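You operate a simulated robot arm through the tools that you are given. There is no shell and no other tool. Be economical: measure what you need, move in short steps, check, and stop when the job is done.

The job below is to be done with a simulated two-armed robot. You get a single attempt, and the scene is never put back.

## Task
Press the white counter button two times. Put one of the cherry tomatoes from the crate stand top in the blue punnet. Take the large red apple and leave it in the green parts bin. Stack the front carton labelled "caps" from the deck of the blue trolley on top of the front carton labelled "clips". Take the small carton from the clear end of the packing bench and leave it on the shelf of the steel desk. Put the round tin on the open end of the box bench away on the top of the belt bench. Take the pear punnet and put it on the shelf under the box bench. Put the glove carton that says "large" from the top of the sheet table on the shelf under the stacker bench and the glove carton marked "medium" on the shelf under the sheet table. Do these in any order. Set down upright: small carton, pear punnet, glove carton.

Only the result counts: the job must be done as asked and must still hold three seconds after the hand-in. Knocking over, shifting, dropping, spilling or breaking anything else fails it. A push-on lid holds only when it is set on centred and level and pressed home; a screw cap is set on level and turned clockwise until tight. Flat cloth is picked up by pressing the open fingertips on it (5 to 10 N) and closing them slowly along it; thin cloth reads only 2 to 8 mm in the jaws.

## Robot
Two 7-joint arms with two-finger parallel grippers on one trunk, on a base that drives. Base frame: it is fixed to the floor where the robot stands at the start and does not move with it; the origin is under the middle of the robot, x ahead of it, y to its left, z up; the surface under the hand at the start is at about z = 940. Readings come in mm, rad, newtons and seconds.
The left shoulder is at the start at [110, 169, 1486], the right one opposite. With the tool pointing down near the work surface each hand reaches from about 440 to 760 mm from the robot's upright axis, wherever it stands, measured 20 degrees to its own side. Places, roughly: blue punnet (13x13x6 cm) [900, 300, 900]; cherry tomato (4x4x3 cm) [400, -500, 1000]; front carton [-500, -750, 750]; glove carton [-4500, 6250, 750]; green parts bin (13x15x8 cm) [900, -800, 900]; large red apple (7x7x6 cm) [300, -600, 400]; pear punnet [-500, -5000, 1000]; round tin [-250, -5000, 1000]; shelf of the steel desk [-500, 1500, 400]; shelf under the box bench [-100, -4800, 300]; shelf under the sheet table [-4600, 6300, 200]; shelf under the stacker bench [-2700, 8000, 200]; small carton [1500, 750, 1000]; top of the belt bench [-4300, 2600, 900]; white counter button [700, 0, 900]. Payload 1.57 kg a hand.
The TCP of each hand is the grasp point between the finger pads, 30 mm short of the fingertips. In the tool frame z runs along the fingers and y along their closing line. Largest opening 80 mm; finger width 17, thickness 12; the body of the gripper, 40 by 82 mm, starts 80 mm behind the TCP.
Orientation is that of the tool frame in the base frame, as [roll, pitch, yaw] about the fixed x, y, z axes, in that order (R = Rz(yaw) Ry(pitch) Rx(roll)). With the fingers straight down and closing along the base's y, the tool's x points along the base's -x, its y along +y and its z along -z.

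## Interface
- The arms move only by the tool apply_moves. It takes "left_plan", "right_plan" or both (then of equal length, played together; a hand with none holds still); each is a list of rows, each an object of numbers (a shift or turn left out is 0, a gripper value left out holds the last): "dx", "dy", "dz": the shift along the base's x, y, z in mm; "rx", "ry", "rz": the turn, a rotation vector about the base's x, y, z in rad; "gripper": the opening, from 0 (shut) to 1 (fully open). In form: [{"dx": .., "dy": .., "dz": .., "rx": .., "ry": .., "rz": .., "gripper": ..}, ...]. A call has 1 to 10 rows; each row is the pose to reach, as a shift and turn from the pose commanded when the call began. A row lasts 0.2 s, in which the tool goes at most 50 mm and 0.15 rad; a call with a longer step from one row to the next is refused whole, and so is a gripper value outside its range. A pose out of reach is approached as far as the arm can. The call stops where the force on the tool passes 40 N (or 10 N more than at its start, if that is more) or the arm is blocked; 0.2 s more then pass. The fingers move at their own pace (about 72 mm/s each) and stop on an object; they squeeze with about 39 N. The grip force told is the motor's: it shows also when the fingers shut on nothing. Time passes only in rows, and 0.2 s behind the last, so rows that repeat a pose let the fingers close. The reply holds the time, the measured pose of the TCP, the force on the tool along the base axes, the opening and the grip force, in the units named above and with some noise, with the torque about the TCP (base axes, N m) and any sound that the robot's microphone picked up.
- Cameras (640 x 400 px; columns grow to the right, rows downward): "scene" is now at [102, -69, 1663.2]; the picture's right is [-0.95, -0.30, 0.00], its down [-0.24, 0.77, -0.60] and it looks along [0.18, -0.57, -0.80] (base axes); focal length 214 px, centre (320, 200). "left" rides on the left gripper at [72, 7, -122] in its tool frame; the picture's right is [-0.09, 1.00, 0.00], its down [-0.84, -0.08, -0.54] and it looks along [-0.54, -0.05, 0.84] (tool axes); focal length 238 px, centre (320, 200). "right" rides on the right gripper at [72, -7, -122] in its tool frame; the picture's right is [0.09, 1.00, 0.00], its down [-0.84, 0.08, -0.54] and it looks along [-0.54, 0.05, 0.84] (tool axes); focal length 238 px, centre (320, 200). There is no depth. A picture from a camera that has moved, and an enlarged one, comes with that camera's place and axes in the base frame and with its lens.
- grab_frame(camera): a new picture of that camera. No time passes.
- slide_trunk(by): slides the trunk up (or, below 0, down) by that many mm; the arms and the scene camera ride with it, the base frame stays. It gives what a move gives, with no picture.
- base_move(legs): drives the robot by 1 to 6 legs, each [ahead, left, turn to the left] in mm, mm and rad, along the robot's own axes; the way and the turn of a leg run together, so that a leg with both is an arc; at most 1500 mm and 3.142 rad a leg. The arms and the cameras ride along, it lands a little off, and it stops where it bumps. It gives what a move gives.
- pan_tilt(pan, tilt): turns the head with the scene camera to pan (to the left, within 1.501 rad either way) and tilt (down, from -0.506 to 1.204), counted from straight ahead of the robot. It gives what a move gives.
- inspect(camera, box): a new picture of the part [left, top, right, bottom] of that camera's present view, enlarged. No time passes.
- close_job(): hands the job in; it is judged then, once.

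Work in short steps. Places have to be worked out from the pictures, the camera data and where the tool is seen: move nearer, look again, correct. Check each grasp and each placing, and mend what went wrong. You have 493 turns and 244 pictures in all, those below and enlarged ones among them. Open the grippers and draw the arms clear of the work before you hand the job in, unless the task says otherwise; then end with one line.

The tools are called after "Request:" as a command line: name --argument value ..., lists and objects as JSON in quotes. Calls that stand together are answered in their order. apply_moves: Moves the arms, as the interface text tells. Its arguments: {"type":"object","properties":{"left_plan":{"type":"array","items":{"type":"object","properties":{"dx":{"type":"number"},"dy":{"type":"number"},"dz":{"type":"number"},"rx":{"type":"number"},"ry":{"type":"number"},"rz":{"type":"number"},"gripper":{"type":"number"}}}},"right_plan":{"type":"array","items":{"type":"object","properties":{"dx":{"type":"number"},"dy":{"type":"number"},"dz":{"type":"number"},"rx":{"type":"number"},"ry":{"type":"number"},"rz":{"type":"number"},"gripper":{"type":"number"}}}}},"required":[]} The other tools are called the same way: slide_trunk (by) slides the trunk up or down; base_move (legs) drives the base; pan_tilt (pan, tilt) turns the head that bears the scene camera; grab_frame (camera) takes a picture; inspect (camera, box) takes an enlarged picture of a part of a camera's view; close_job () hands the job in.

At the start:

```text
time_s: 0.0
left_eef_pos: [672.1, -69.7, 1198.8]
left_ee_rot: [3.141, 0.0, -3.141]
left_ft_force: [0.0, 0.1, -0.3]
left_moment: [0.01, 0.01, 0.0]
left_width: 79.7
left_grip_force: 0.0
right_eef_pos: [443.8, -581.5, 1228.0]
right_ee_rot: [-3.139, -0.001, 3.141]
right_ft_force: [-0.6, -0.5, 1.3]
right_moment: [0.02, 0.0, -0.03]
right_width: 80.1
right_grip_force: 0.0
trunk travel left (down, up): [-800.0, 90.0]
robot x, y, heading: [-1.5, -1.1, -0.001]
head pan, tilt: [-1.262, 0.934]
```

scene: 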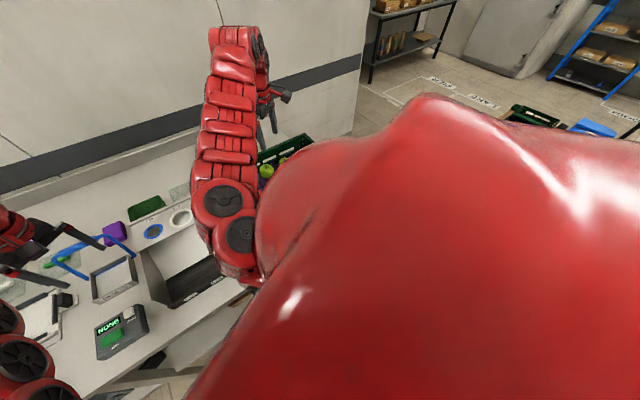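
right: 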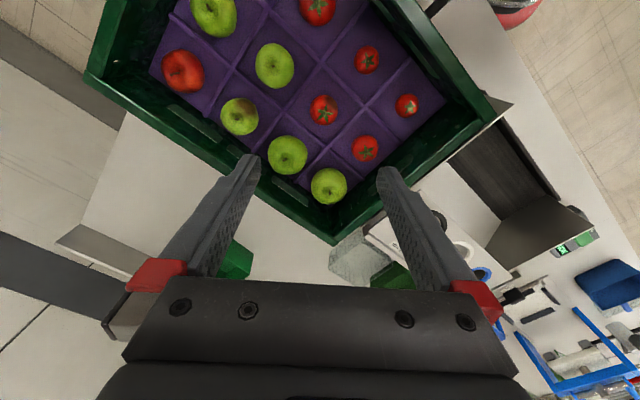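
left: 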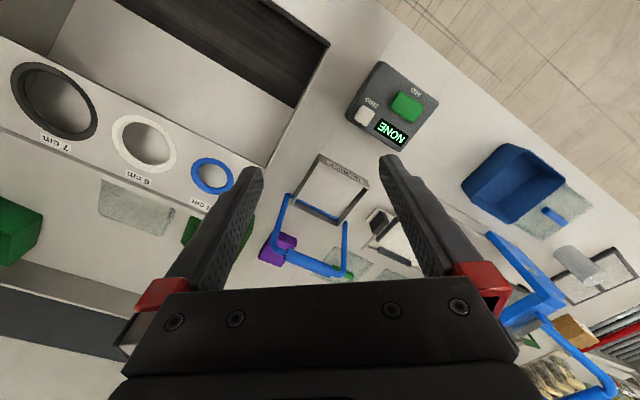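

The pictures show the counter with a button, the crate and the bins. I turn the head to look straight ahead over the counter.

Request:
pan_tilt --pan 0 --tilt 0.8

Request:
grab_frame --camera "scene"

```text
time_s: 1.4
left_eef_pos: [672.6, -70.1, 1200.1]
left_ee_rot: [3.141, -0.001, 3.141]
left_ft_force: [-0.7, -0.6, -0.3]
left_moment: [-0.01, 0.02, -0.02]
left_width: 79.9
left_grip_force: 0.1
right_eef_pos: [442.4, -583.1, 1228.1]
right_ee_rot: [-3.139, -0.002, 3.14]
right_ft_force: [0.4, -0.1, 0.1]
right_moment: [-0.04, -0.02, -0.04]
right_width: 79.9
right_grip_force: 0.0
trunk travel left (down, up): [-800.0, 90.0]
robot x, y, heading: [-1.6, -3.3, 0.004]
head pan, tilt: [0.0, 0.799]
```

```text
240 pictures are left
camera scene: at [160.3, 1.1, 1673.5], right [0.0, -1.0, 0.0], down [-0.72, 0.0, -0.7], along [0.7, 0.0, -0.72], focal length 214 px, centre (320, 200)
```

scene: 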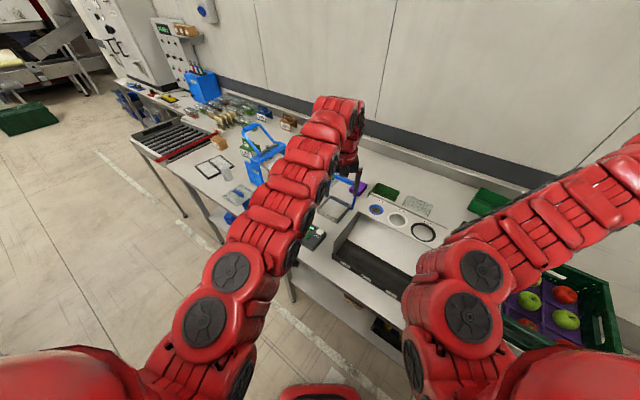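

I inspect the button device and the crate through the hand cameras.

Request:
inspect --camera "left" --box '[330, 40, 630, 230]'

Request:
inspect --camera "right" --box '[100, 0, 500, 240]'

Request:
inspect --camera "scene" --box '[120, 0, 440, 200]'

```text
2.11 times, centred on (480, 135) of left
camera zoom: at [600.2, -63.7, 1321.4], right [0.09, 1.0, 0.0], down [0.84, -0.08, 0.54], along [0.54, -0.05, -0.84], focal length 502 px, centre (-17, 337)
```

zoom: 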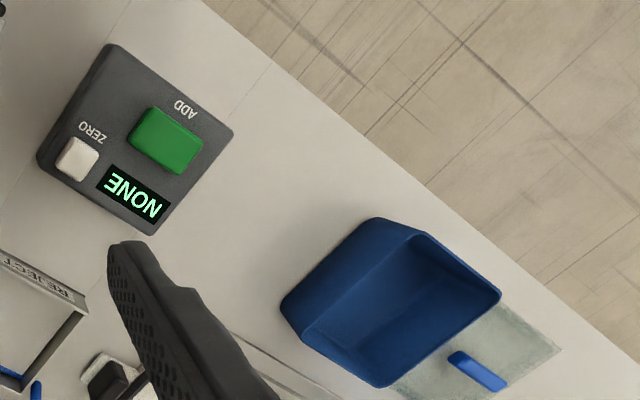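

```text
1.60 times, centred on (300, 120) of right
camera zoom: at [371.8, -588.8, 1349.7], right [-0.09, 1.0, 0.0], down [0.84, 0.08, 0.54], along [0.54, 0.05, -0.84], focal length 381 px, centre (352, 328)
```

zoom: 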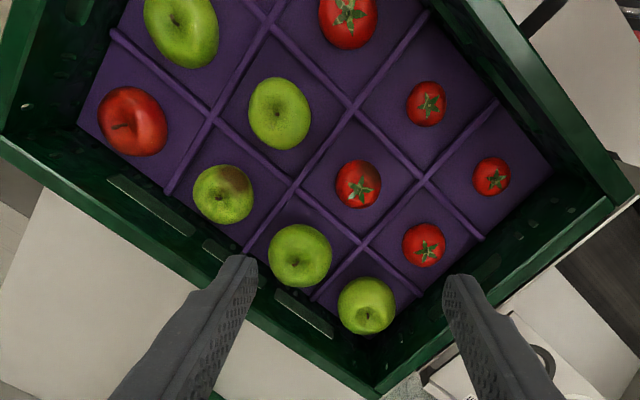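

```text
2.00 times, centred on (280, 100) of scene
camera zoom: at [160.3, 1.1, 1673.5], right [0.0, -1.0, 0.0], down [-0.72, 0.0, -0.7], along [0.7, 0.0, -0.72], focal length 429 px, centre (400, 400)
```

zoom: 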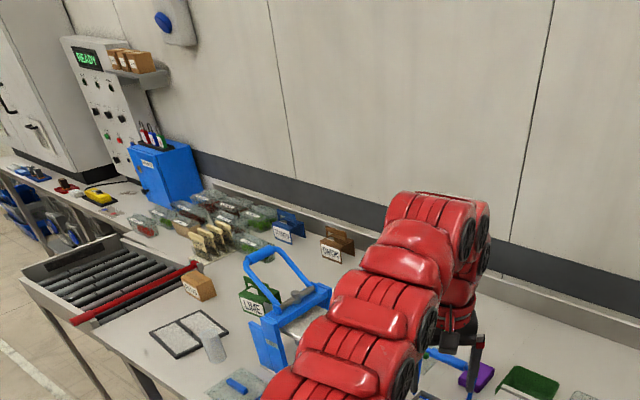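

The white ZERO button is at about (688, -8). I shut the left gripper and move it over the button for a closer look.

Request:
apply_moves --left_plan '[{"dx": 8, "dy": 30, "dz": -30, "gripper": 0}, {"dx": 16, "dy": 62, "dz": -70, "gripper": 0}, {"dx": 16, "dy": 62, "dz": -100, "gripper": 0}]'

Request:
grab_frame --camera "left"

Request:
grab_frame --camera "scene"

```text
refused: row 2 steps farther than a row can; nothing moved
```

```text
236 pictures are left
camera left: at [600.2, -63.7, 1321.4], right [0.09, 1.0, 0.0], down [0.84, -0.08, 0.54], along [0.54, -0.05, -0.84], focal length 238 px, centre (320, 200)
```

left: 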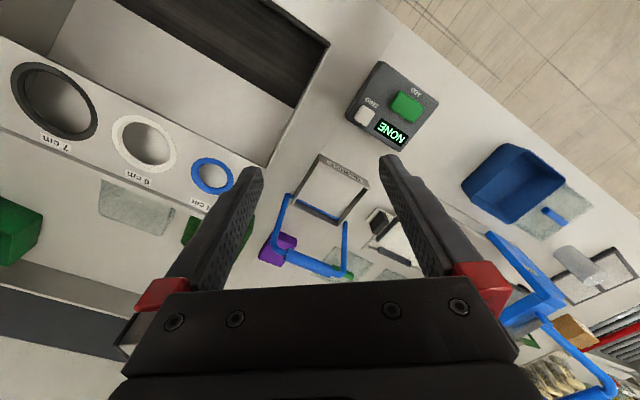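

```text
235 pictures are left
camera scene: at [160.3, 1.1, 1673.5], right [0.0, -1.0, 0.0], down [-0.72, 0.0, -0.7], along [0.7, 0.0, -0.72], focal length 214 px, centre (320, 200)
```

scene: 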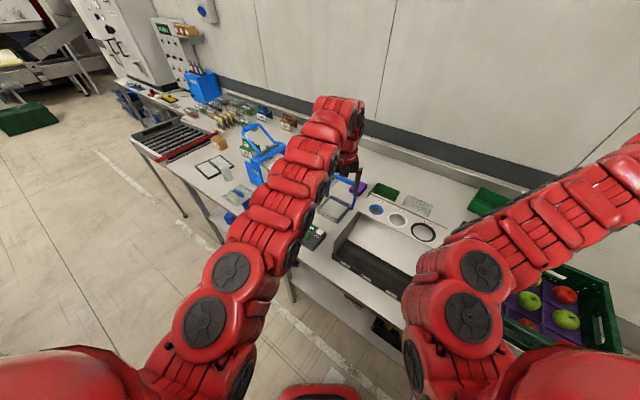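

I redo the move with steps under the 50 mm limit.

Request:
apply_moves --left_plan '[{"dx": 8, "dy": 30, "dz": -20, "gripper": 0}, {"dx": 16, "dy": 60, "dz": -50, "gripper": 0}, {"dx": 16, "dy": 62, "dz": -90, "gripper": 0}, {"dx": 16, "dy": 62, "dz": -120, "gripper": 0}]'

Request:
grab_frame --camera "left"

```text
time_s: 2.4
left_eef_pos: [690.7, -7.1, 1079.9]
left_ee_rot: [-3.141, 0.001, -3.141]
left_ft_force: [0.0, -0.1, -0.1]
left_moment: [-0.02, -0.01, 0.0]
left_width: 0.1
left_grip_force: 20.8
right_eef_pos: [443.7, -582.1, 1228.0]
right_ee_rot: [-3.138, 0.0, 3.141]
right_ft_force: [0.0, 0.0, 0.0]
right_moment: [-0.01, 0.02, 0.01]
right_width: 80.3
right_grip_force: 0.0
trunk travel left (down, up): [-800.0, 90.0]
robot x, y, heading: [1.0, 0.7, 0.001]
head pan, tilt: [0.0, 0.799]
```

```text
234 pictures are left
camera left: at [617.7, -1.0, 1201.9], right [0.09, 1.0, 0.0], down [0.84, -0.08, 0.54], along [0.54, -0.05, -0.84], focal length 238 px, centre (320, 200)
```

left: 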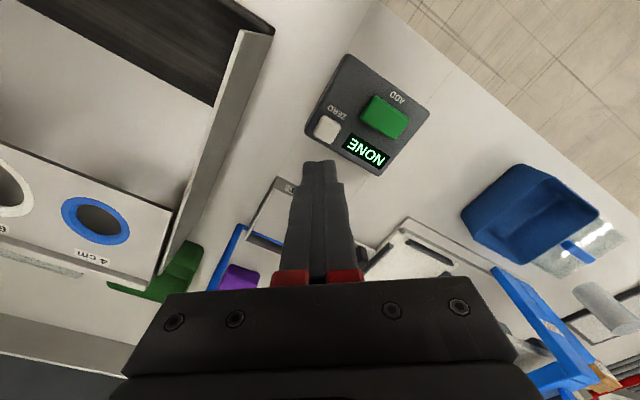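

The button looks to be at about (697, 0) with its top near z 925. I go down in small steps above it and check.

Request:
apply_moves --left_plan '[{"dx": 8, "dy": 6, "dz": -40}, {"dx": 8, "dy": 6, "dz": -75}]'

Request:
grab_frame --camera "left"

```text
time_s: 3.0
left_eef_pos: [696.3, -0.3, 1004.3]
left_ee_rot: [-3.141, 0.0, -3.14]
left_ft_force: [-1.1, 0.0, -0.8]
left_moment: [0.01, 0.03, 0.0]
left_width: 0.1
left_grip_force: 21.2
right_eef_pos: [444.3, -582.7, 1226.5]
right_ee_rot: [-3.139, 0.0, -3.141]
right_ft_force: [0.8, 0.3, 0.4]
right_moment: [0.05, 0.01, 0.0]
right_width: 79.9
right_grip_force: 0.1
trunk travel left (down, up): [-800.0, 90.0]
robot x, y, heading: [-1.1, 0.7, 0.004]
head pan, tilt: [0.0, 0.799]
```

```text
233 pictures are left
camera left: at [623.6, 5.2, 1126.5], right [0.09, 1.0, 0.0], down [0.84, -0.08, 0.54], along [0.54, -0.05, -0.84], focal length 238 px, centre (320, 200)
```

left: 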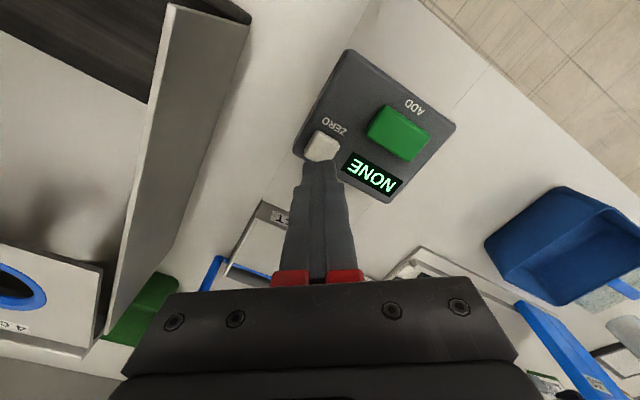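

The tip is in line with the button. I go down step by step until it touches.

Request:
apply_moves --left_plan '[{"dx": 1, "dz": -20}, {"dx": 2, "dz": -35}, {"dx": 2, "dz": -40}, {"dx": 2, "dz": -45}, {"dx": 2, "dz": -49}]'

Request:
grab_frame --camera "left"

```text
time_s: 4.2
left_eef_pos: [681.6, 2.6, 959.4]
left_ee_rot: [-3.141, 0.001, 3.14]
left_ft_force: [0.6, 0.3, 0.1]
left_moment: [0.0, -0.01, -0.03]
left_width: 0.0
left_grip_force: 21.0
left hand out of reach, approached as far as the arm can: row 1, 2, 3, 4, 5
right_eef_pos: [443.7, -581.1, 1228.6]
right_ee_rot: [-3.139, -0.001, -3.14]
right_ft_force: [0.2, 0.7, 0.0]
right_moment: [-0.01, 0.02, -0.01]
right_width: 80.1
right_grip_force: 0.1
trunk travel left (down, up): [-800.0, 90.0]
robot x, y, heading: [1.4, -3.4, 0.001]
head pan, tilt: [0.0, 0.799]
```

```text
232 pictures are left
camera left: at [609.1, 9.2, 1080.8], right [0.09, 1.0, 0.0], down [0.84, -0.08, 0.54], along [0.54, -0.05, -0.84], focal length 238 px, centre (320, 200)
```

left: 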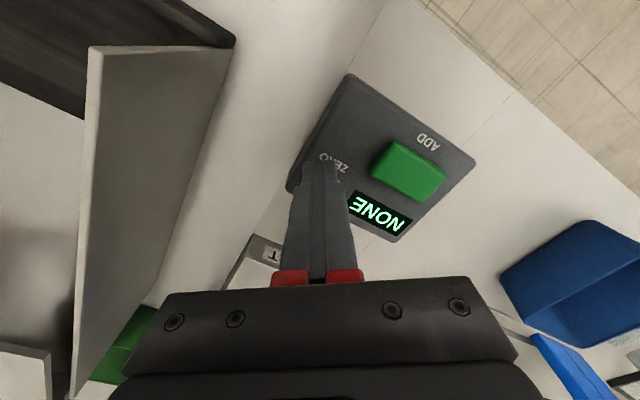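

The left hand cannot reach the button at this angle. I raise the hand and turn the robot right by about 0.33 rad, so that the button lies on the left hand's own side.

Request:
apply_moves --left_plan '[{"dz": 45}, {"dz": 90}, {"dz": 135}, {"dz": 180}]'

Request:
base_move --legs '[[0, 0, -0.33]]'

Request:
grab_frame --camera "scene"

Request:
grab_frame --camera "right"

```text
time_s: 5.2
left_eef_pos: [680.0, 3.3, 1141.5]
left_ee_rot: [3.141, 0.0, -3.141]
left_ft_force: [1.2, -0.2, -0.2]
left_moment: [-0.02, 0.01, 0.0]
left_width: 0.0
left_grip_force: 21.8
right_eef_pos: [443.0, -582.3, 1230.0]
right_ee_rot: [-3.139, 0.004, 3.141]
right_ft_force: [-1.2, -0.2, 1.0]
right_moment: [-0.01, -0.02, -0.01]
right_width: 80.3
right_grip_force: 0.0
trunk travel left (down, up): [-800.0, 90.0]
robot x, y, heading: [0.5, -0.9, -0.002]
head pan, tilt: [0.0, 0.799]
```

```text
time_s: 6.7
left_eef_pos: [646.9, -213.7, 1139.7]
left_ee_rot: [-3.141, 0.001, 2.818]
left_ft_force: [0.3, 1.3, -0.6]
left_moment: [-0.02, -0.02, 0.0]
left_width: 0.1
left_grip_force: 21.6
right_eef_pos: [234.6, -693.0, 1228.1]
right_ee_rot: [-3.139, 0.0, 2.817]
right_ft_force: [0.0, 0.1, -0.4]
right_moment: [0.01, 0.0, -0.01]
right_width: 80.0
right_grip_force: 0.0
trunk travel left (down, up): [-800.0, 90.0]
robot x, y, heading: [-0.3, -2.8, -0.325]
head pan, tilt: [0.0, 0.799]
```

```text
231 pictures are left
camera scene: at [152.3, -49.6, 1673.5], right [-0.32, -0.95, 0.0], down [-0.68, 0.23, -0.7], along [0.66, -0.22, -0.72], focal length 214 px, centre (320, 200)
```

scene: 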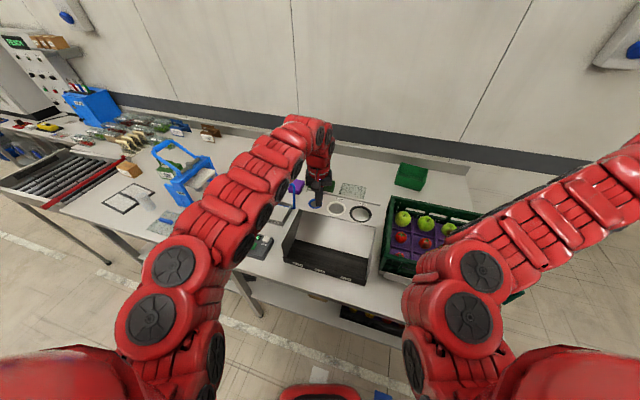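

```text
230 pictures are left
camera right: at [164.9, -675.9, 1349.9], right [0.23, 0.97, 0.0], down [0.82, -0.19, 0.54], along [0.53, -0.13, -0.84], focal length 238 px, centre (320, 200)
```

right: 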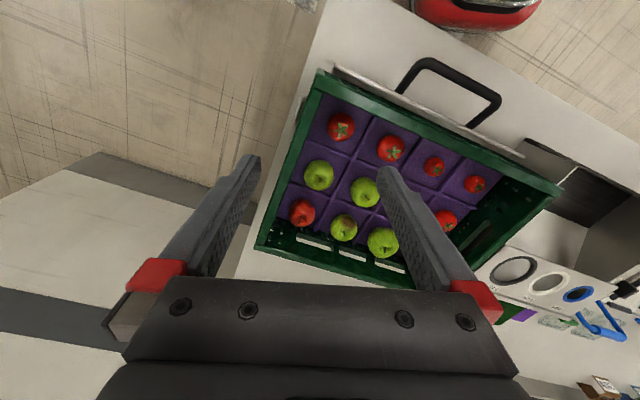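

Now I bring the left tip back over the button at (699, 0).

Request:
apply_moves --left_plan '[{"dx": 11, "dy": 45}, {"dx": 22, "dy": 90}, {"dx": 33, "dy": 135}, {"dx": 44, "dy": 180}, {"dx": 52, "dy": 213, "dz": -20}, {"dx": 52, "dy": 214, "dz": -70}, {"dx": 52, "dy": 214, "dz": -120}, {"dx": 52, "dy": 214, "dz": -150}]'

Request:
grab_frame --camera "left"

```text
time_s: 8.5
left_eef_pos: [699.5, 0.8, 989.8]
left_ee_rot: [3.141, -0.002, 2.816]
left_ft_force: [0.4, 0.0, 1.0]
left_moment: [-0.03, -0.03, -0.02]
left_width: 0.1
left_grip_force: 21.2
right_eef_pos: [235.2, -693.9, 1227.9]
right_ee_rot: [-3.139, -0.001, 2.817]
right_ft_force: [1.2, 0.1, -0.3]
right_moment: [-0.03, 0.02, -0.01]
right_width: 80.0
right_grip_force: 0.1
trunk travel left (down, up): [-800.0, 90.0]
robot x, y, heading: [3.0, 2.3, -0.322]
head pan, tilt: [0.0, 0.799]
```

```text
229 pictures are left
camera left: at [633.1, 29.8, 1111.3], right [0.4, 0.91, 0.0], down [0.77, -0.34, 0.54], along [0.49, -0.22, -0.84], focal length 238 px, centre (320, 200)
```

left: 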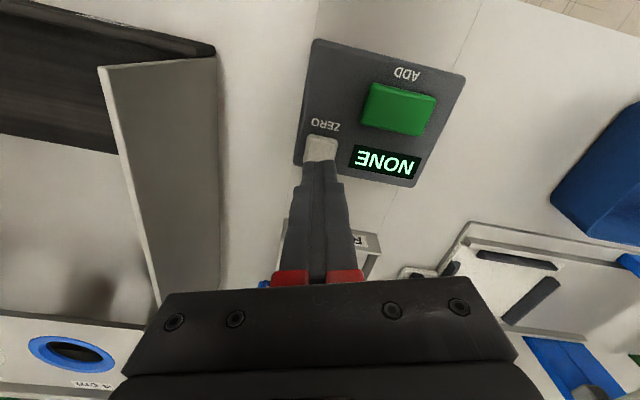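

The tip is over the white button. I press down in small steps.

Request:
apply_moves --left_plan '[{"dz": -15}, {"dz": -25}, {"dz": -30}, {"dz": -35}]'

Request:
grab_frame --camera "left"

```text
time_s: 9.5
left_eef_pos: [699.6, 0.6, 956.0]
left_ee_rot: [-3.141, 0.0, 2.815]
left_ft_force: [-0.1, 0.5, 0.8]
left_moment: [0.01, 0.05, 0.01]
left_width: 0.1
left_grip_force: 20.7
right_eef_pos: [233.5, -693.6, 1227.1]
right_ee_rot: [-3.14, 0.002, 2.818]
right_ft_force: [0.3, 0.6, 0.6]
right_moment: [0.01, -0.01, 0.02]
right_width: 80.0
right_grip_force: 0.0
trunk travel left (down, up): [-800.0, 90.0]
robot x, y, heading: [-3.4, 0.6, -0.327]
head pan, tilt: [0.0, 0.799]
```

```text
228 pictures are left
camera left: at [632.9, 29.0, 1077.9], right [0.41, 0.91, 0.0], down [0.77, -0.34, 0.54], along [0.5, -0.22, -0.84], focal length 238 px, centre (320, 200)
```

left: 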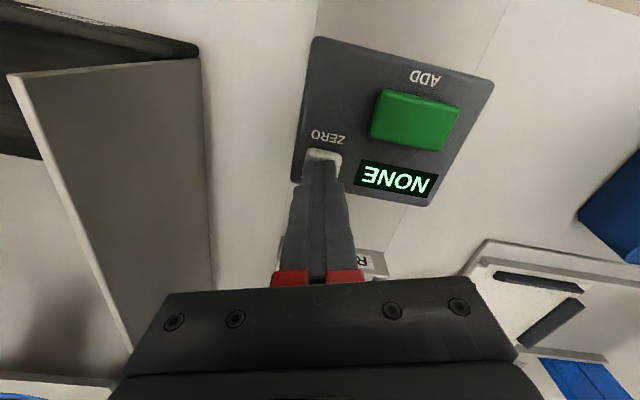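

No contact yet at tip z 926. I continue down slowly.

Request:
apply_moves --left_plan '[{"dz": -4}, {"dz": -7}, {"dz": -10}, {"dz": -13}, {"dz": -16}]'

```text
time_s: 10.7
left_eef_pos: [699.3, 1.9, 947.8]
left_ee_rot: [3.137, 0.02, 2.819]
left_ft_force: [3.0, -1.2, 25.2]
left_moment: [-0.02, -0.1, -0.03]
left_width: 0.1
left_grip_force: 21.1
right_eef_pos: [225.1, -694.1, 1229.6]
right_ee_rot: [3.142, 0.007, 2.815]
right_ft_force: [-1.2, -0.8, -0.5]
right_moment: [0.0, -0.04, 0.03]
right_width: 80.1
right_grip_force: 0.0
trunk travel left (down, up): [-800.0, 90.0]
robot x, y, heading: [-2.8, -0.4, -0.322]
head pan, tilt: [0.0, 0.799]
heard: click
stopped in row 5 (left hand): the force on the tool passed its limit at 41 N (the readings are from after the stop); the commanded pose is now the measured one
```

A click was heard. I look at the display and release the button.

Request:
apply_moves --left_plan '[{"dz": 10}, {"dz": 20}]'

Request:
inspect --camera "left" --box '[270, 20, 510, 220]'

```text
time_s: 11.3
left_eef_pos: [701.5, 2.1, 961.6]
left_ee_rot: [3.14, 0.004, 2.818]
left_ft_force: [-1.1, -0.4, -0.1]
left_moment: [0.0, 0.0, 0.03]
left_width: 0.0
left_grip_force: 21.0
right_eef_pos: [235.0, -693.5, 1228.6]
right_ee_rot: [-3.141, -0.001, 2.816]
right_ft_force: [0.1, -0.7, -0.1]
right_moment: [0.04, 0.02, 0.0]
right_width: 80.2
right_grip_force: 0.1
trunk travel left (down, up): [-800.0, 90.0]
robot x, y, heading: [1.4, 4.1, -0.326]
head pan, tilt: [0.0, 0.799]
```

```text
2.00 times, centred on (390, 120) of left
camera zoom: at [635.1, 30.2, 1081.8], right [0.4, 0.92, 0.0], down [0.77, -0.34, 0.55], along [0.5, -0.22, -0.84], focal length 477 px, centre (180, 360)
```

zoom: 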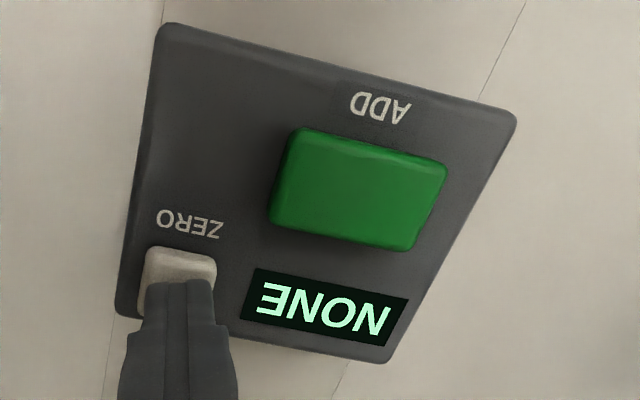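

First press clicked. Now the second press.

Request:
apply_moves --left_plan '[{"dz": -5}, {"dz": -9}, {"dz": -13}, {"dz": -17}, {"dz": -21}]'

Request:
apply_moves --left_plan '[{"dz": 10}, {"dz": 40}, {"dz": 90}]'

Request:
inspect --camera "left" --box '[270, 20, 640, 260]'

```text
time_s: 12.5
left_eef_pos: [700.5, 1.1, 945.3]
left_ee_rot: [3.135, 0.017, 2.821]
left_ft_force: [6.0, 3.3, 36.2]
left_moment: [0.14, -0.06, -0.11]
left_width: 0.0
left_grip_force: 21.7
right_eef_pos: [231.0, -692.3, 1229.3]
right_ee_rot: [-3.139, 0.004, 2.817]
right_ft_force: [0.0, 0.2, -1.3]
right_moment: [-0.02, 0.02, 0.0]
right_width: 80.2
right_grip_force: 0.0
trunk travel left (down, up): [-800.0, 90.0]
robot x, y, heading: [-3.1, 2.3, -0.323]
head pan, tilt: [0.0, 0.799]
heard: click
```

```text
time_s: 13.3
left_eef_pos: [699.9, 1.9, 1029.5]
left_ee_rot: [-3.14, 0.007, 2.815]
left_ft_force: [-0.1, 0.6, 0.4]
left_moment: [-0.08, 0.01, 0.01]
left_width: 0.0
left_grip_force: 21.0
right_eef_pos: [233.0, -690.7, 1230.1]
right_ee_rot: [-3.14, 0.0, 2.815]
right_ft_force: [-0.2, 0.3, -0.2]
right_moment: [-0.01, -0.01, 0.04]
right_width: 79.9
right_grip_force: 0.0
trunk travel left (down, up): [-800.0, 90.0]
robot x, y, heading: [-0.0, -0.8, -0.323]
head pan, tilt: [0.0, 0.799]
```

```text
1.67 times, centred on (455, 140) of left
camera zoom: at [632.1, 31.0, 1151.0], right [0.41, 0.91, 0.0], down [0.76, -0.34, 0.55], along [0.5, -0.22, -0.84], focal length 397 px, centre (95, 300)
```

zoom: 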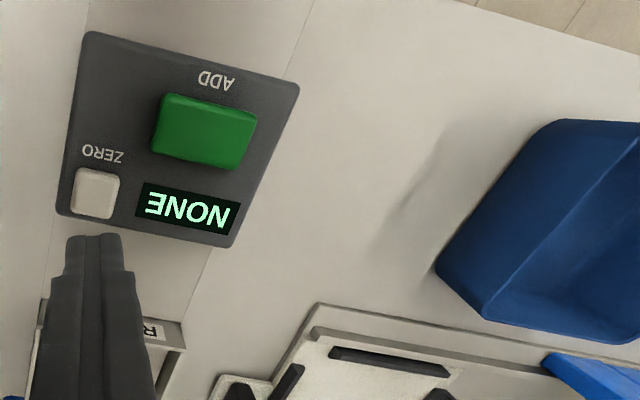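

Both presses clicked. Next I raise the left hand and bring the right hand over the crate tomatoes near (415, -471).

Request:
apply_moves --left_plan '[{"dz": 40}, {"dz": 80}, {"dz": 110}, {"dz": 110}]' --right_plan '[{"dx": 35, "dy": 33}, {"dx": 70, "dy": 66}, {"dx": 105, "dy": 99}, {"dx": 140, "dy": 130}]'

Request:
grab_frame --camera "right"

```text
time_s: 14.3
left_eef_pos: [700.0, 2.9, 1141.1]
left_ee_rot: [3.141, 0.004, 2.819]
left_ft_force: [-0.3, 0.8, -1.3]
left_moment: [-0.01, 0.01, -0.02]
left_width: 0.4
left_grip_force: 21.2
right_eef_pos: [389.8, -577.4, 1220.9]
right_ee_rot: [-3.136, -0.002, 2.818]
right_ft_force: [1.9, 0.0, 0.4]
right_moment: [-0.04, 0.02, -0.02]
right_width: 80.0
right_grip_force: 0.0
right hand out of reach, approached as far as the arm can: row 1, 2, 3, 4
trunk travel left (down, up): [-800.0, 90.0]
robot x, y, heading: [-2.6, 1.4, -0.326]
head pan, tilt: [0.0, 0.799]
```

```text
225 pictures are left
camera right: at [319.7, -561.2, 1342.3], right [0.23, 0.97, 0.0], down [0.82, -0.19, 0.54], along [0.52, -0.13, -0.84], focal length 238 px, centre (320, 200)
```

right: 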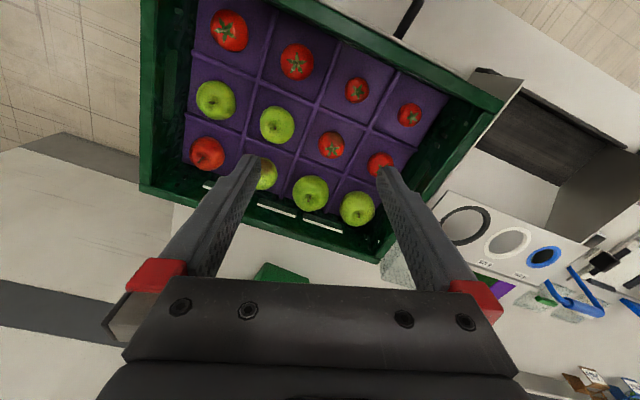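

There are four small cherry tomatoes. One is at about (378, -525, 981). I move over it, turn the jaws along the cell row (-0.31 rad) and half close them.

Request:
apply_moves --right_plan '[{"dx": -4, "dy": 17, "dz": -30, "rz": -0.14, "gripper": 0.75}, {"dx": -8, "dy": 35, "dz": -70, "rz": -0.28}, {"dx": -12, "dy": 52, "dz": -100, "rz": -0.31}, {"dx": -12, "dy": 52, "dz": -110, "rz": -0.31}]'

Request:
grab_frame --camera "right"

```text
time_s: 15.3
left_eef_pos: [698.8, 3.4, 1141.7]
left_ee_rot: [-3.141, 0.005, 2.819]
left_ft_force: [-0.1, -0.4, -0.3]
left_moment: [0.0, 0.03, 0.01]
left_width: 0.0
left_grip_force: 21.9
right_eef_pos: [476.4, -508.9, 1175.9]
right_ee_rot: [-3.126, 0.01, 2.67]
right_ft_force: [0.3, -0.1, -1.2]
right_moment: [-0.02, -0.02, 0.0]
right_width: 60.1
right_grip_force: 0.0
right hand out of reach, approached as far as the arm can: row 1, 2, 3, 4
trunk travel left (down, up): [-800.0, 90.0]
robot x, y, heading: [0.1, -0.2, -0.321]
head pan, tilt: [0.0, 0.799]
```

```text
224 pictures are left
camera right: at [409.0, -479.5, 1297.5], right [0.37, 0.93, -0.02], down [0.78, -0.3, 0.55], along [0.51, -0.22, -0.84], focal length 238 px, centre (320, 200)
```

right: 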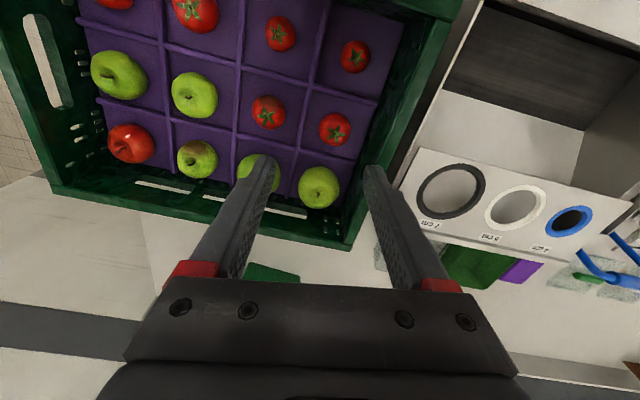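

The arm ran into a joint limit there. I turn the base another -0.31 rad, so that the tomato lies 20° to the right and the jaws line up naturally.

Request:
base_move --legs '[[0, 0, -0.31]]'

Request:
apply_moves --right_plan '[{"dz": 5}]'

```text
time_s: 16.8
left_eef_pos: [664.3, -215.5, 1141.8]
left_ee_rot: [3.139, 0.007, 2.504]
left_ft_force: [-0.2, -0.8, 0.1]
left_moment: [0.01, -0.02, 0.0]
left_width: 0.0
left_grip_force: 21.1
right_eef_pos: [292.4, -632.6, 1175.9]
right_ee_rot: [-3.127, 0.01, 2.356]
right_ft_force: [0.0, -0.1, -0.1]
right_moment: [-0.03, -0.02, 0.01]
right_width: 60.1
right_grip_force: 0.0
trunk travel left (down, up): [-800.0, 90.0]
robot x, y, heading: [2.3, 2.3, -0.64]
head pan, tilt: [0.0, 0.799]
```

```text
time_s: 17.1
left_eef_pos: [664.7, -215.1, 1141.7]
left_ee_rot: [3.14, 0.007, 2.502]
left_ft_force: [0.9, 0.4, -0.2]
left_moment: [-0.01, 0.0, 0.0]
left_width: 0.3
left_grip_force: 21.1
right_eef_pos: [293.0, -632.7, 1181.1]
right_ee_rot: [-3.127, 0.011, 2.355]
right_ft_force: [-0.1, 0.2, 0.5]
right_moment: [0.0, 0.03, 0.02]
right_width: 59.9
right_grip_force: 0.1
trunk travel left (down, up): [-800.0, 90.0]
robot x, y, heading: [1.1, 1.1, -0.644]
head pan, tilt: [0.0, 0.799]
```

The command pose is sound again. I move above the tomato and turn back by +0.148 rad.

Request:
apply_moves --right_plan '[{"dx": 28, "dy": 36, "rz": 0.07}, {"dx": 56, "dy": 72, "rz": 0.148}, {"dx": 80, "dy": 108, "dz": -15, "rz": 0.148}, {"dx": 80, "dy": 108, "dz": -60, "rz": 0.148}]'

Request:
grab_frame --camera "right"

```text
time_s: 18.1
left_eef_pos: [663.3, -218.2, 1142.2]
left_ee_rot: [3.136, 0.005, 2.5]
left_ft_force: [0.0, -0.7, 0.4]
left_moment: [0.05, -0.05, -0.03]
left_width: 0.0
left_grip_force: 21.1
right_eef_pos: [390.7, -556.2, 1133.0]
right_ee_rot: [-3.13, 0.011, 2.503]
right_ft_force: [-1.2, -1.1, 0.4]
right_moment: [0.04, -0.05, 0.01]
right_width: 59.8
right_grip_force: 0.1
right hand out of reach, approached as far as the arm can: row 1, 2, 3, 4
trunk travel left (down, up): [-800.0, 90.0]
robot x, y, heading: [-0.9, -0.7, -0.636]
head pan, tilt: [0.0, 0.799]
```

```text
223 pictures are left
camera right: at [329.1, -515.3, 1254.5], right [0.52, 0.85, -0.01], down [0.72, -0.43, 0.55], along [0.46, -0.29, -0.84], focal length 238 px, centre (320, 200)
```

right: 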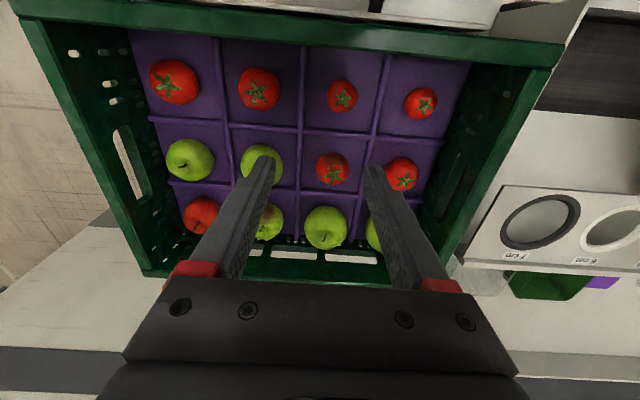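

The hand came short again. I command only the remaining shift toward the tomato and see how the arm responds.

Request:
apply_moves --right_plan '[{"dx": -6, "dy": 15, "dz": 0}, {"dx": -12, "dy": 30, "dz": 0}]'

```text
time_s: 18.8
left_eef_pos: [664.8, -216.8, 1141.3]
left_ee_rot: [3.139, 0.004, 2.502]
left_ft_force: [-0.2, -0.2, 0.1]
left_moment: [0.02, -0.01, 0.03]
left_width: 0.1
left_grip_force: 21.0
right_eef_pos: [392.5, -552.4, 1133.2]
right_ee_rot: [-3.129, 0.012, 2.502]
right_ft_force: [0.7, -0.7, 0.7]
right_moment: [-0.04, -0.02, -0.02]
right_width: 60.0
right_grip_force: 0.2
right hand out of reach, approached as far as the arm can: row 1, 2
trunk travel left (down, up): [-800.0, 90.0]
robot x, y, heading: [-3.4, -2.3, -0.645]
head pan, tilt: [0.0, 0.799]
```

The hand is stuck, so I look at the arm's posture.

Request:
pan_tilt --pan -0.3 --tilt 0.95

Request:
grab_frame --camera "scene"

```text
time_s: 19.6
left_eef_pos: [666.0, -215.7, 1141.1]
left_ee_rot: [3.14, 0.007, 2.504]
left_ft_force: [-0.1, 0.1, -0.1]
left_moment: [0.04, -0.02, 0.03]
left_width: 0.0
left_grip_force: 20.9
right_eef_pos: [391.4, -550.9, 1134.1]
right_ee_rot: [-3.129, 0.01, 2.503]
right_ft_force: [-0.2, -0.4, 0.2]
right_moment: [0.02, 0.0, 0.0]
right_width: 60.1
right_grip_force: 0.1
trunk travel left (down, up): [-800.0, 90.0]
robot x, y, heading: [-0.1, 0.4, -0.642]
head pan, tilt: [-0.3, 0.949]
```

```text
222 pictures are left
camera scene: at [107.1, -104.8, 1662.0], right [-0.81, -0.59, 0.0], down [-0.48, 0.66, -0.58], along [0.34, -0.47, -0.81], focal length 214 px, centre (320, 200)
```

scene: 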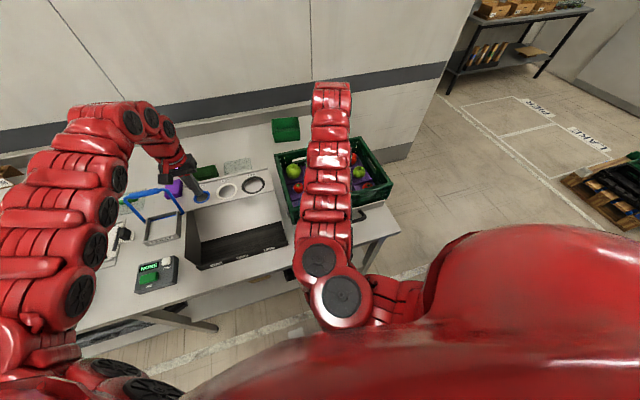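

The arm is folded with the wrist nearly at shoulder height. I try going lower, where the reach should be ordinary, while drifting toward the tomato.

Request:
apply_moves --right_plan '[{"dx": -3, "dy": 6, "dz": -20}, {"dx": -6, "dy": 12, "dz": -40}, {"dx": -10, "dy": 20, "dz": -55}]'

```text
time_s: 20.4
left_eef_pos: [664.8, -217.9, 1141.0]
left_ee_rot: [3.139, 0.006, 2.501]
left_ft_force: [0.2, -0.6, 0.8]
left_moment: [0.02, 0.0, -0.01]
left_width: 0.2
left_grip_force: 20.9
right_eef_pos: [404.2, -532.6, 1055.4]
right_ee_rot: [-3.124, 0.021, 2.496]
right_ft_force: [-0.2, 0.0, 0.1]
right_moment: [-0.02, -0.01, 0.02]
right_width: 60.0
right_grip_force: 0.1
right hand out of reach, approached as far as the arm can: row 1, 2, 3
trunk travel left (down, up): [-800.0, 90.0]
robot x, y, heading: [1.8, -2.2, -0.64]
head pan, tilt: [-0.3, 0.949]
```

The arm cannot fold closer. I raise the hand and back the base off 90 mm, so that the tomato falls well inside its reach.

Request:
apply_moves --right_plan '[{"dx": 5, "dy": -5, "dz": 45}, {"dx": 10, "dy": -10, "dz": 90}, {"dx": 15, "dy": -15, "dz": 120}]'

Request:
base_move --legs '[[-90, 0, 0]]'

Request:
apply_moves --right_plan '[{"dx": 8, "dy": -6, "dz": 0}, {"dx": 16, "dy": -12, "dz": 0}]'

```text
time_s: 21.1
left_eef_pos: [665.5, -214.8, 1141.7]
left_ee_rot: [3.139, 0.006, 2.503]
left_ft_force: [-0.2, -0.2, -0.4]
left_moment: [-0.01, 0.01, 0.01]
left_width: 0.4
left_grip_force: 21.4
right_eef_pos: [418.6, -548.2, 1177.7]
right_ee_rot: [-3.128, 0.012, 2.504]
right_ft_force: [0.6, -0.2, -0.4]
right_moment: [0.01, 0.02, 0.03]
right_width: 60.0
right_grip_force: 0.0
trunk travel left (down, up): [-800.0, 90.0]
robot x, y, heading: [0.8, 2.1, -0.641]
head pan, tilt: [-0.3, 0.949]
```

```text
time_s: 22.3
left_eef_pos: [593.9, -161.0, 1140.8]
left_ee_rot: [3.139, 0.006, 2.502]
left_ft_force: [-0.9, 0.0, 0.3]
left_moment: [0.01, 0.01, 0.01]
left_width: 0.0
left_grip_force: 21.1
right_eef_pos: [347.5, -493.5, 1174.6]
right_ee_rot: [-3.129, 0.01, 2.505]
right_ft_force: [-0.3, -0.5, -0.1]
right_moment: [-0.03, 0.02, -0.01]
right_width: 60.0
right_grip_force: 0.1
trunk travel left (down, up): [-800.0, 90.0]
robot x, y, heading: [-71.1, 53.5, -0.637]
head pan, tilt: [-0.3, 0.949]
```

```text
time_s: 22.9
left_eef_pos: [592.9, -161.2, 1141.2]
left_ee_rot: [3.14, 0.006, 2.502]
left_ft_force: [-1.4, -0.3, 0.4]
left_moment: [0.03, -0.01, 0.01]
left_width: 0.0
left_grip_force: 21.0
right_eef_pos: [364.4, -504.6, 1177.4]
right_ee_rot: [-3.127, 0.009, 2.504]
right_ft_force: [0.5, 0.0, 0.2]
right_moment: [-0.01, -0.04, -0.01]
right_width: 59.9
right_grip_force: 0.0
trunk travel left (down, up): [-800.0, 90.0]
robot x, y, heading: [-76.0, 52.9, -0.637]
head pan, tilt: [-0.3, 0.949]
```

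Now it follows the commands. I move over (378, -523) and go lower.

Request:
apply_moves --right_plan '[{"dx": 14, "dy": -18, "dz": -30}, {"dx": 14, "dy": -18, "dz": -70}, {"dx": 14, "dy": -18, "dz": -100}]'

Request:
grab_frame --camera "right"

```text
time_s: 23.7
left_eef_pos: [592.0, -160.9, 1141.0]
left_ee_rot: [3.14, 0.008, 2.502]
left_ft_force: [0.1, -0.4, 0.4]
left_moment: [0.0, -0.03, 0.02]
left_width: 0.0
left_grip_force: 21.3
right_eef_pos: [378.5, -522.3, 1076.1]
right_ee_rot: [-3.128, 0.01, 2.501]
right_ft_force: [-0.6, -0.7, 1.3]
right_moment: [0.03, -0.03, 0.03]
right_width: 60.2
right_grip_force: 0.1
trunk travel left (down, up): [-800.0, 90.0]
robot x, y, heading: [-72.7, 56.1, -0.639]
head pan, tilt: [-0.3, 0.949]
```

```text
221 pictures are left
camera right: at [316.7, -483.1, 1197.7], right [0.52, 0.85, -0.01], down [0.72, -0.43, 0.55], along [0.46, -0.3, -0.83], focal length 238 px, centre (320, 200)
```

right: 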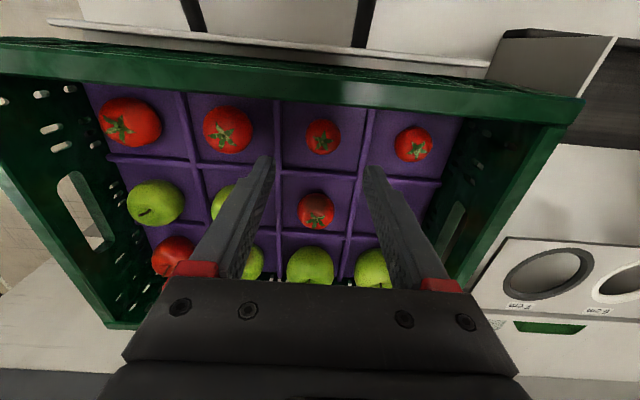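

The tomato is lined up. I go down to TCP 1010 and look again.

Request:
apply_moves --right_plan '[{"dx": -1, "dz": -40}, {"dx": -1, "dz": -60}, {"dx": -1, "dz": -66}]'

Request:
grab_frame --camera "right"

```text
time_s: 24.5
left_eef_pos: [592.0, -159.5, 1141.8]
left_ee_rot: [3.14, 0.009, 2.505]
left_ft_force: [0.4, -1.1, -0.6]
left_moment: [0.01, 0.0, 0.01]
left_width: 0.0
left_grip_force: 21.3
right_eef_pos: [376.8, -521.2, 1012.0]
right_ee_rot: [-3.128, 0.01, 2.505]
right_ft_force: [0.0, 0.3, 0.4]
right_moment: [0.0, -0.04, -0.03]
right_width: 60.1
right_grip_force: 0.1
trunk travel left (down, up): [-800.0, 90.0]
robot x, y, heading: [-73.5, 53.4, -0.644]
head pan, tilt: [-0.3, 0.949]
```

```text
220 pictures are left
camera right: at [316.0, -482.1, 1132.5], right [0.52, 0.86, -0.02], down [0.72, -0.43, 0.55], along [0.46, -0.3, -0.83], focal length 238 px, centre (320, 200)
```

right: 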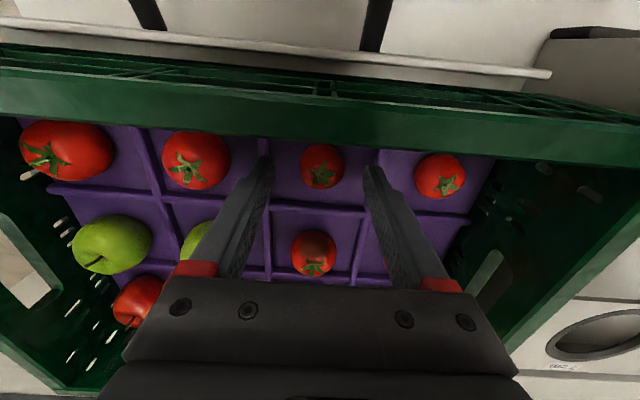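

The tip is level with the tomato's top half. I go 14 mm lower and close.

Request:
apply_moves --right_plan '[{"dz": -8}, {"dz": -14}, {"dz": -14, "gripper": 0.3}, {"dz": -14, "gripper": 0.3}, {"dz": -14, "gripper": 0.3}]'

Request:
grab_frame --camera "right"

```text
time_s: 25.7
left_eef_pos: [592.4, -161.0, 1141.7]
left_ee_rot: [3.14, 0.006, 2.503]
left_ft_force: [-0.6, 0.0, -0.2]
left_moment: [0.01, 0.01, 0.01]
left_width: 0.1
left_grip_force: 21.1
right_eef_pos: [376.0, -521.9, 997.2]
right_ee_rot: [-3.128, 0.01, 2.505]
right_ft_force: [-0.5, 0.4, 0.9]
right_moment: [0.0, -0.05, -0.04]
right_width: 32.0
right_grip_force: 39.3
trunk travel left (down, up): [-800.0, 90.0]
robot x, y, heading: [-71.4, 60.2, -0.644]
head pan, tilt: [-0.3, 0.949]
```

```text
219 pictures are left
camera right: at [315.7, -482.8, 1118.4], right [0.52, 0.86, -0.02], down [0.72, -0.43, 0.55], along [0.46, -0.3, -0.84], focal length 238 px, centre (320, 200)
```

right: 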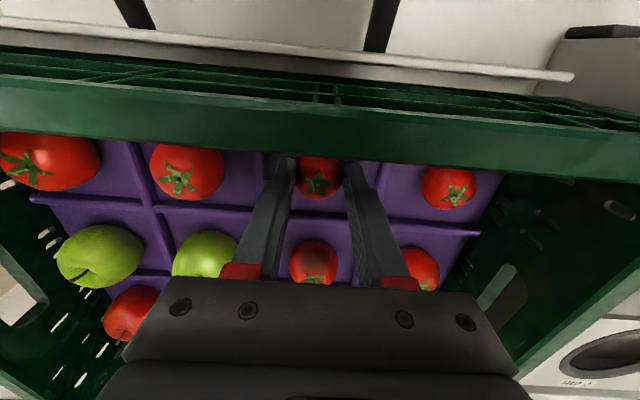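

The tomato is held (32 mm, 39 N). I lift it straight up and then plan the way to the blue punnet.

Request:
apply_moves --right_plan '[{"dz": 40}, {"dz": 90}, {"dz": 140}, {"dz": 185}]'

Request:
pan_tilt --pan 0.6 --tilt 0.75

Request:
grab_frame --camera "scene"

Request:
grab_frame --camera "right"

```text
time_s: 26.7
left_eef_pos: [592.4, -158.1, 1141.4]
left_ee_rot: [-3.141, 0.007, 2.502]
left_ft_force: [-0.8, 0.6, -0.4]
left_moment: [0.03, 0.01, 0.01]
left_width: 0.1
left_grip_force: 21.4
right_eef_pos: [375.7, -523.1, 1181.6]
right_ee_rot: [-3.127, 0.009, 2.507]
right_ft_force: [-0.6, -1.0, -1.0]
right_moment: [0.03, -0.01, -0.03]
right_width: 31.5
right_grip_force: 39.2
trunk travel left (down, up): [-800.0, 90.0]
robot x, y, heading: [-74.2, 51.7, -0.638]
head pan, tilt: [-0.3, 0.949]
```

```text
time_s: 27.9
left_eef_pos: [591.8, -159.9, 1141.3]
left_ee_rot: [3.139, 0.006, 2.503]
left_ft_force: [0.6, 0.9, -0.8]
left_moment: [-0.01, 0.0, 0.0]
left_width: 0.0
left_grip_force: 21.0
right_eef_pos: [376.6, -523.3, 1180.4]
right_ee_rot: [-3.129, 0.01, 2.505]
right_ft_force: [-0.1, -0.2, -0.4]
right_moment: [0.0, -0.01, -0.01]
right_width: 31.4
right_grip_force: 38.7
trunk travel left (down, up): [-800.0, 90.0]
robot x, y, heading: [-70.9, 54.5, -0.641]
head pan, tilt: [0.6, 0.75]
```

```text
218 pictures are left
camera scene: at [73.8, 4.7, 1677.5], right [-0.04, -1.0, 0.0], down [-0.68, 0.03, -0.73], along [0.73, -0.03, -0.68], focal length 214 px, centre (320, 200)
```

scene: 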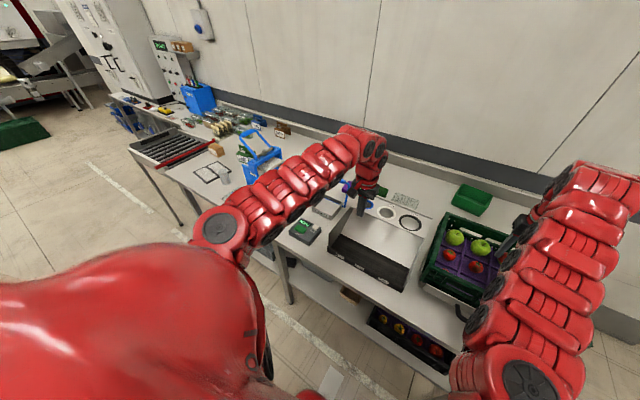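

```text
217 pictures are left
camera right: at [314.8, -484.3, 1301.0], right [0.52, 0.86, -0.02], down [0.72, -0.43, 0.55], along [0.46, -0.3, -0.84], focal length 238 px, centre (320, 200)
```

right: 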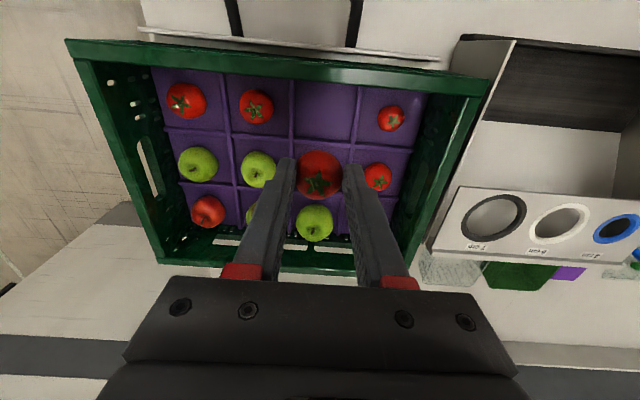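

The counter edge runs at 53.6° and the robot faces it squarely. The lower-shelf tray with the apples and the green bin near (897, -842) are in view. I raise both hands and strafe left 500 mm on the way to the blue punnet.

Request:
apply_moves --left_plan '[{"dx": -8, "dy": 6, "dz": 45}, {"dx": -16, "dy": 12, "dz": 90}, {"dx": -24, "dy": 18, "dz": 135}, {"dx": -32, "dy": 24, "dz": 160}]' --right_plan '[{"dz": 30}, {"dz": 60}, {"dz": 90}, {"dz": 100}]'

Request:
base_move --legs '[[0, 500, 0]]'

Request:
pan_tilt --pan 0.2 --tilt 0.8

Request:
grab_frame --camera "scene"

Request:
grab_frame --camera "left"

```text
time_s: 28.9
left_eef_pos: [582.5, -149.9, 1233.0]
left_ee_rot: [3.139, 0.008, 2.503]
left_ft_force: [1.1, -0.2, -0.3]
left_moment: [0.01, 0.05, 0.0]
left_width: 0.0
left_grip_force: 21.3
left hand out of reach, approached as far as the arm can: row 3, 4
right_eef_pos: [379.2, -526.7, 1264.1]
right_ee_rot: [-3.126, 0.013, 2.504]
right_ft_force: [-1.5, 0.7, 0.2]
right_moment: [-0.01, -0.02, -0.05]
right_width: 31.4
right_grip_force: 39.6
right hand out of reach, approached as far as the arm can: row 3, 4
trunk travel left (down, up): [-800.0, 90.0]
robot x, y, heading: [-72.7, 51.2, -0.636]
head pan, tilt: [0.6, 0.75]
```

```text
time_s: 31.8
left_eef_pos: [881.9, 253.6, 1232.5]
left_ee_rot: [3.141, 0.006, 2.502]
left_ft_force: [0.7, 1.2, -0.1]
left_moment: [-0.02, -0.02, -0.04]
left_width: 0.2
left_grip_force: 21.3
right_eef_pos: [681.0, -122.2, 1264.7]
right_ee_rot: [-3.127, 0.013, 2.504]
right_ft_force: [0.4, -0.2, -0.6]
right_moment: [0.0, 0.02, 0.01]
right_width: 31.0
right_grip_force: 39.6
trunk travel left (down, up): [-800.0, 90.0]
robot x, y, heading: [231.5, 457.6, -0.644]
head pan, tilt: [0.6, 0.75]
```

```text
time_s: 32.7
left_eef_pos: [882.0, 255.3, 1233.1]
left_ee_rot: [3.141, 0.007, 2.504]
left_ft_force: [-0.1, 0.0, -0.1]
left_moment: [-0.02, 0.01, 0.01]
left_width: 0.2
left_grip_force: 21.5
right_eef_pos: [679.4, -121.7, 1264.4]
right_ee_rot: [-3.128, 0.011, 2.504]
right_ft_force: [0.2, 0.0, -0.5]
right_moment: [0.01, 0.02, 0.02]
right_width: 31.1
right_grip_force: 39.7
trunk travel left (down, up): [-800.0, 90.0]
robot x, y, heading: [225.5, 460.7, -0.639]
head pan, tilt: [0.201, 0.799]
```

```text
216 pictures are left
camera scene: at [365.4, 379.0, 1673.5], right [-0.42, -0.91, 0.0], down [-0.65, 0.3, -0.7], along [0.63, -0.3, -0.72], focal length 214 px, centre (320, 200)
```

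scene: 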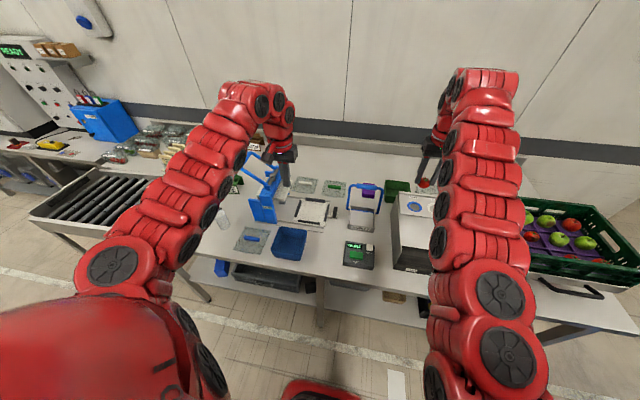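

```text
215 pictures are left
camera left: at [827.2, 302.8, 1354.4], right [0.67, 0.74, 0.0], down [0.62, -0.56, 0.55], along [0.41, -0.36, -0.84], focal length 238 px, centre (320, 200)
```

left: 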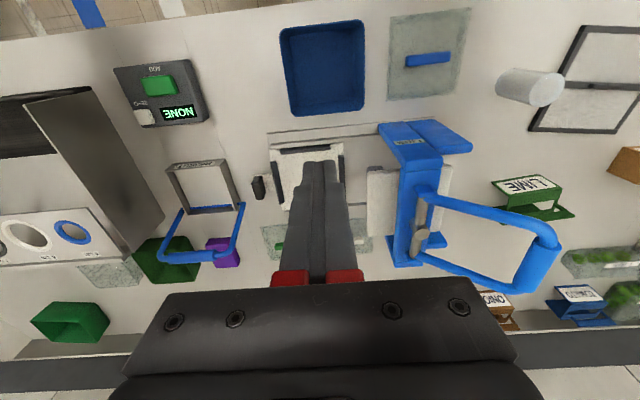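

The blue punnet is at about (856, 287). The blue device's handle is farther back than the left hand's path (n about 690 against 560), so I strafe left 450 mm more.

Request:
base_move --legs '[[0, 450, 0]]'

Request:
grab_frame --camera "right"

```text
time_s: 35.4
left_eef_pos: [1149.4, 607.2, 1234.3]
left_ee_rot: [3.141, 0.007, 2.494]
left_ft_force: [-0.2, 0.2, 0.0]
left_moment: [0.01, -0.02, 0.03]
left_width: 0.0
left_grip_force: 21.3
right_eef_pos: [944.6, 232.7, 1264.8]
right_ee_rot: [-3.127, 0.011, 2.494]
right_ft_force: [-0.8, 0.9, 0.3]
right_moment: [0.06, 0.01, 0.0]
right_width: 30.8
right_grip_force: 39.0
trunk travel left (down, up): [-800.0, 90.0]
robot x, y, heading: [501.2, 819.8, -0.643]
head pan, tilt: [0.201, 0.799]
```

```text
214 pictures are left
camera right: at [883.5, 273.4, 1385.0], right [0.53, 0.85, -0.02], down [0.71, -0.43, 0.55], along [0.46, -0.3, -0.83], focal length 238 px, centre (320, 200)
```

right: 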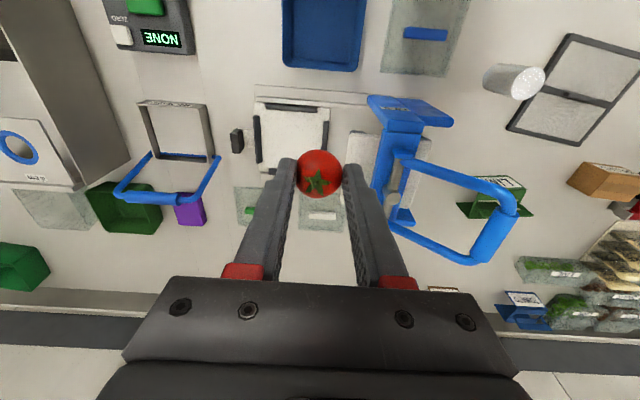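

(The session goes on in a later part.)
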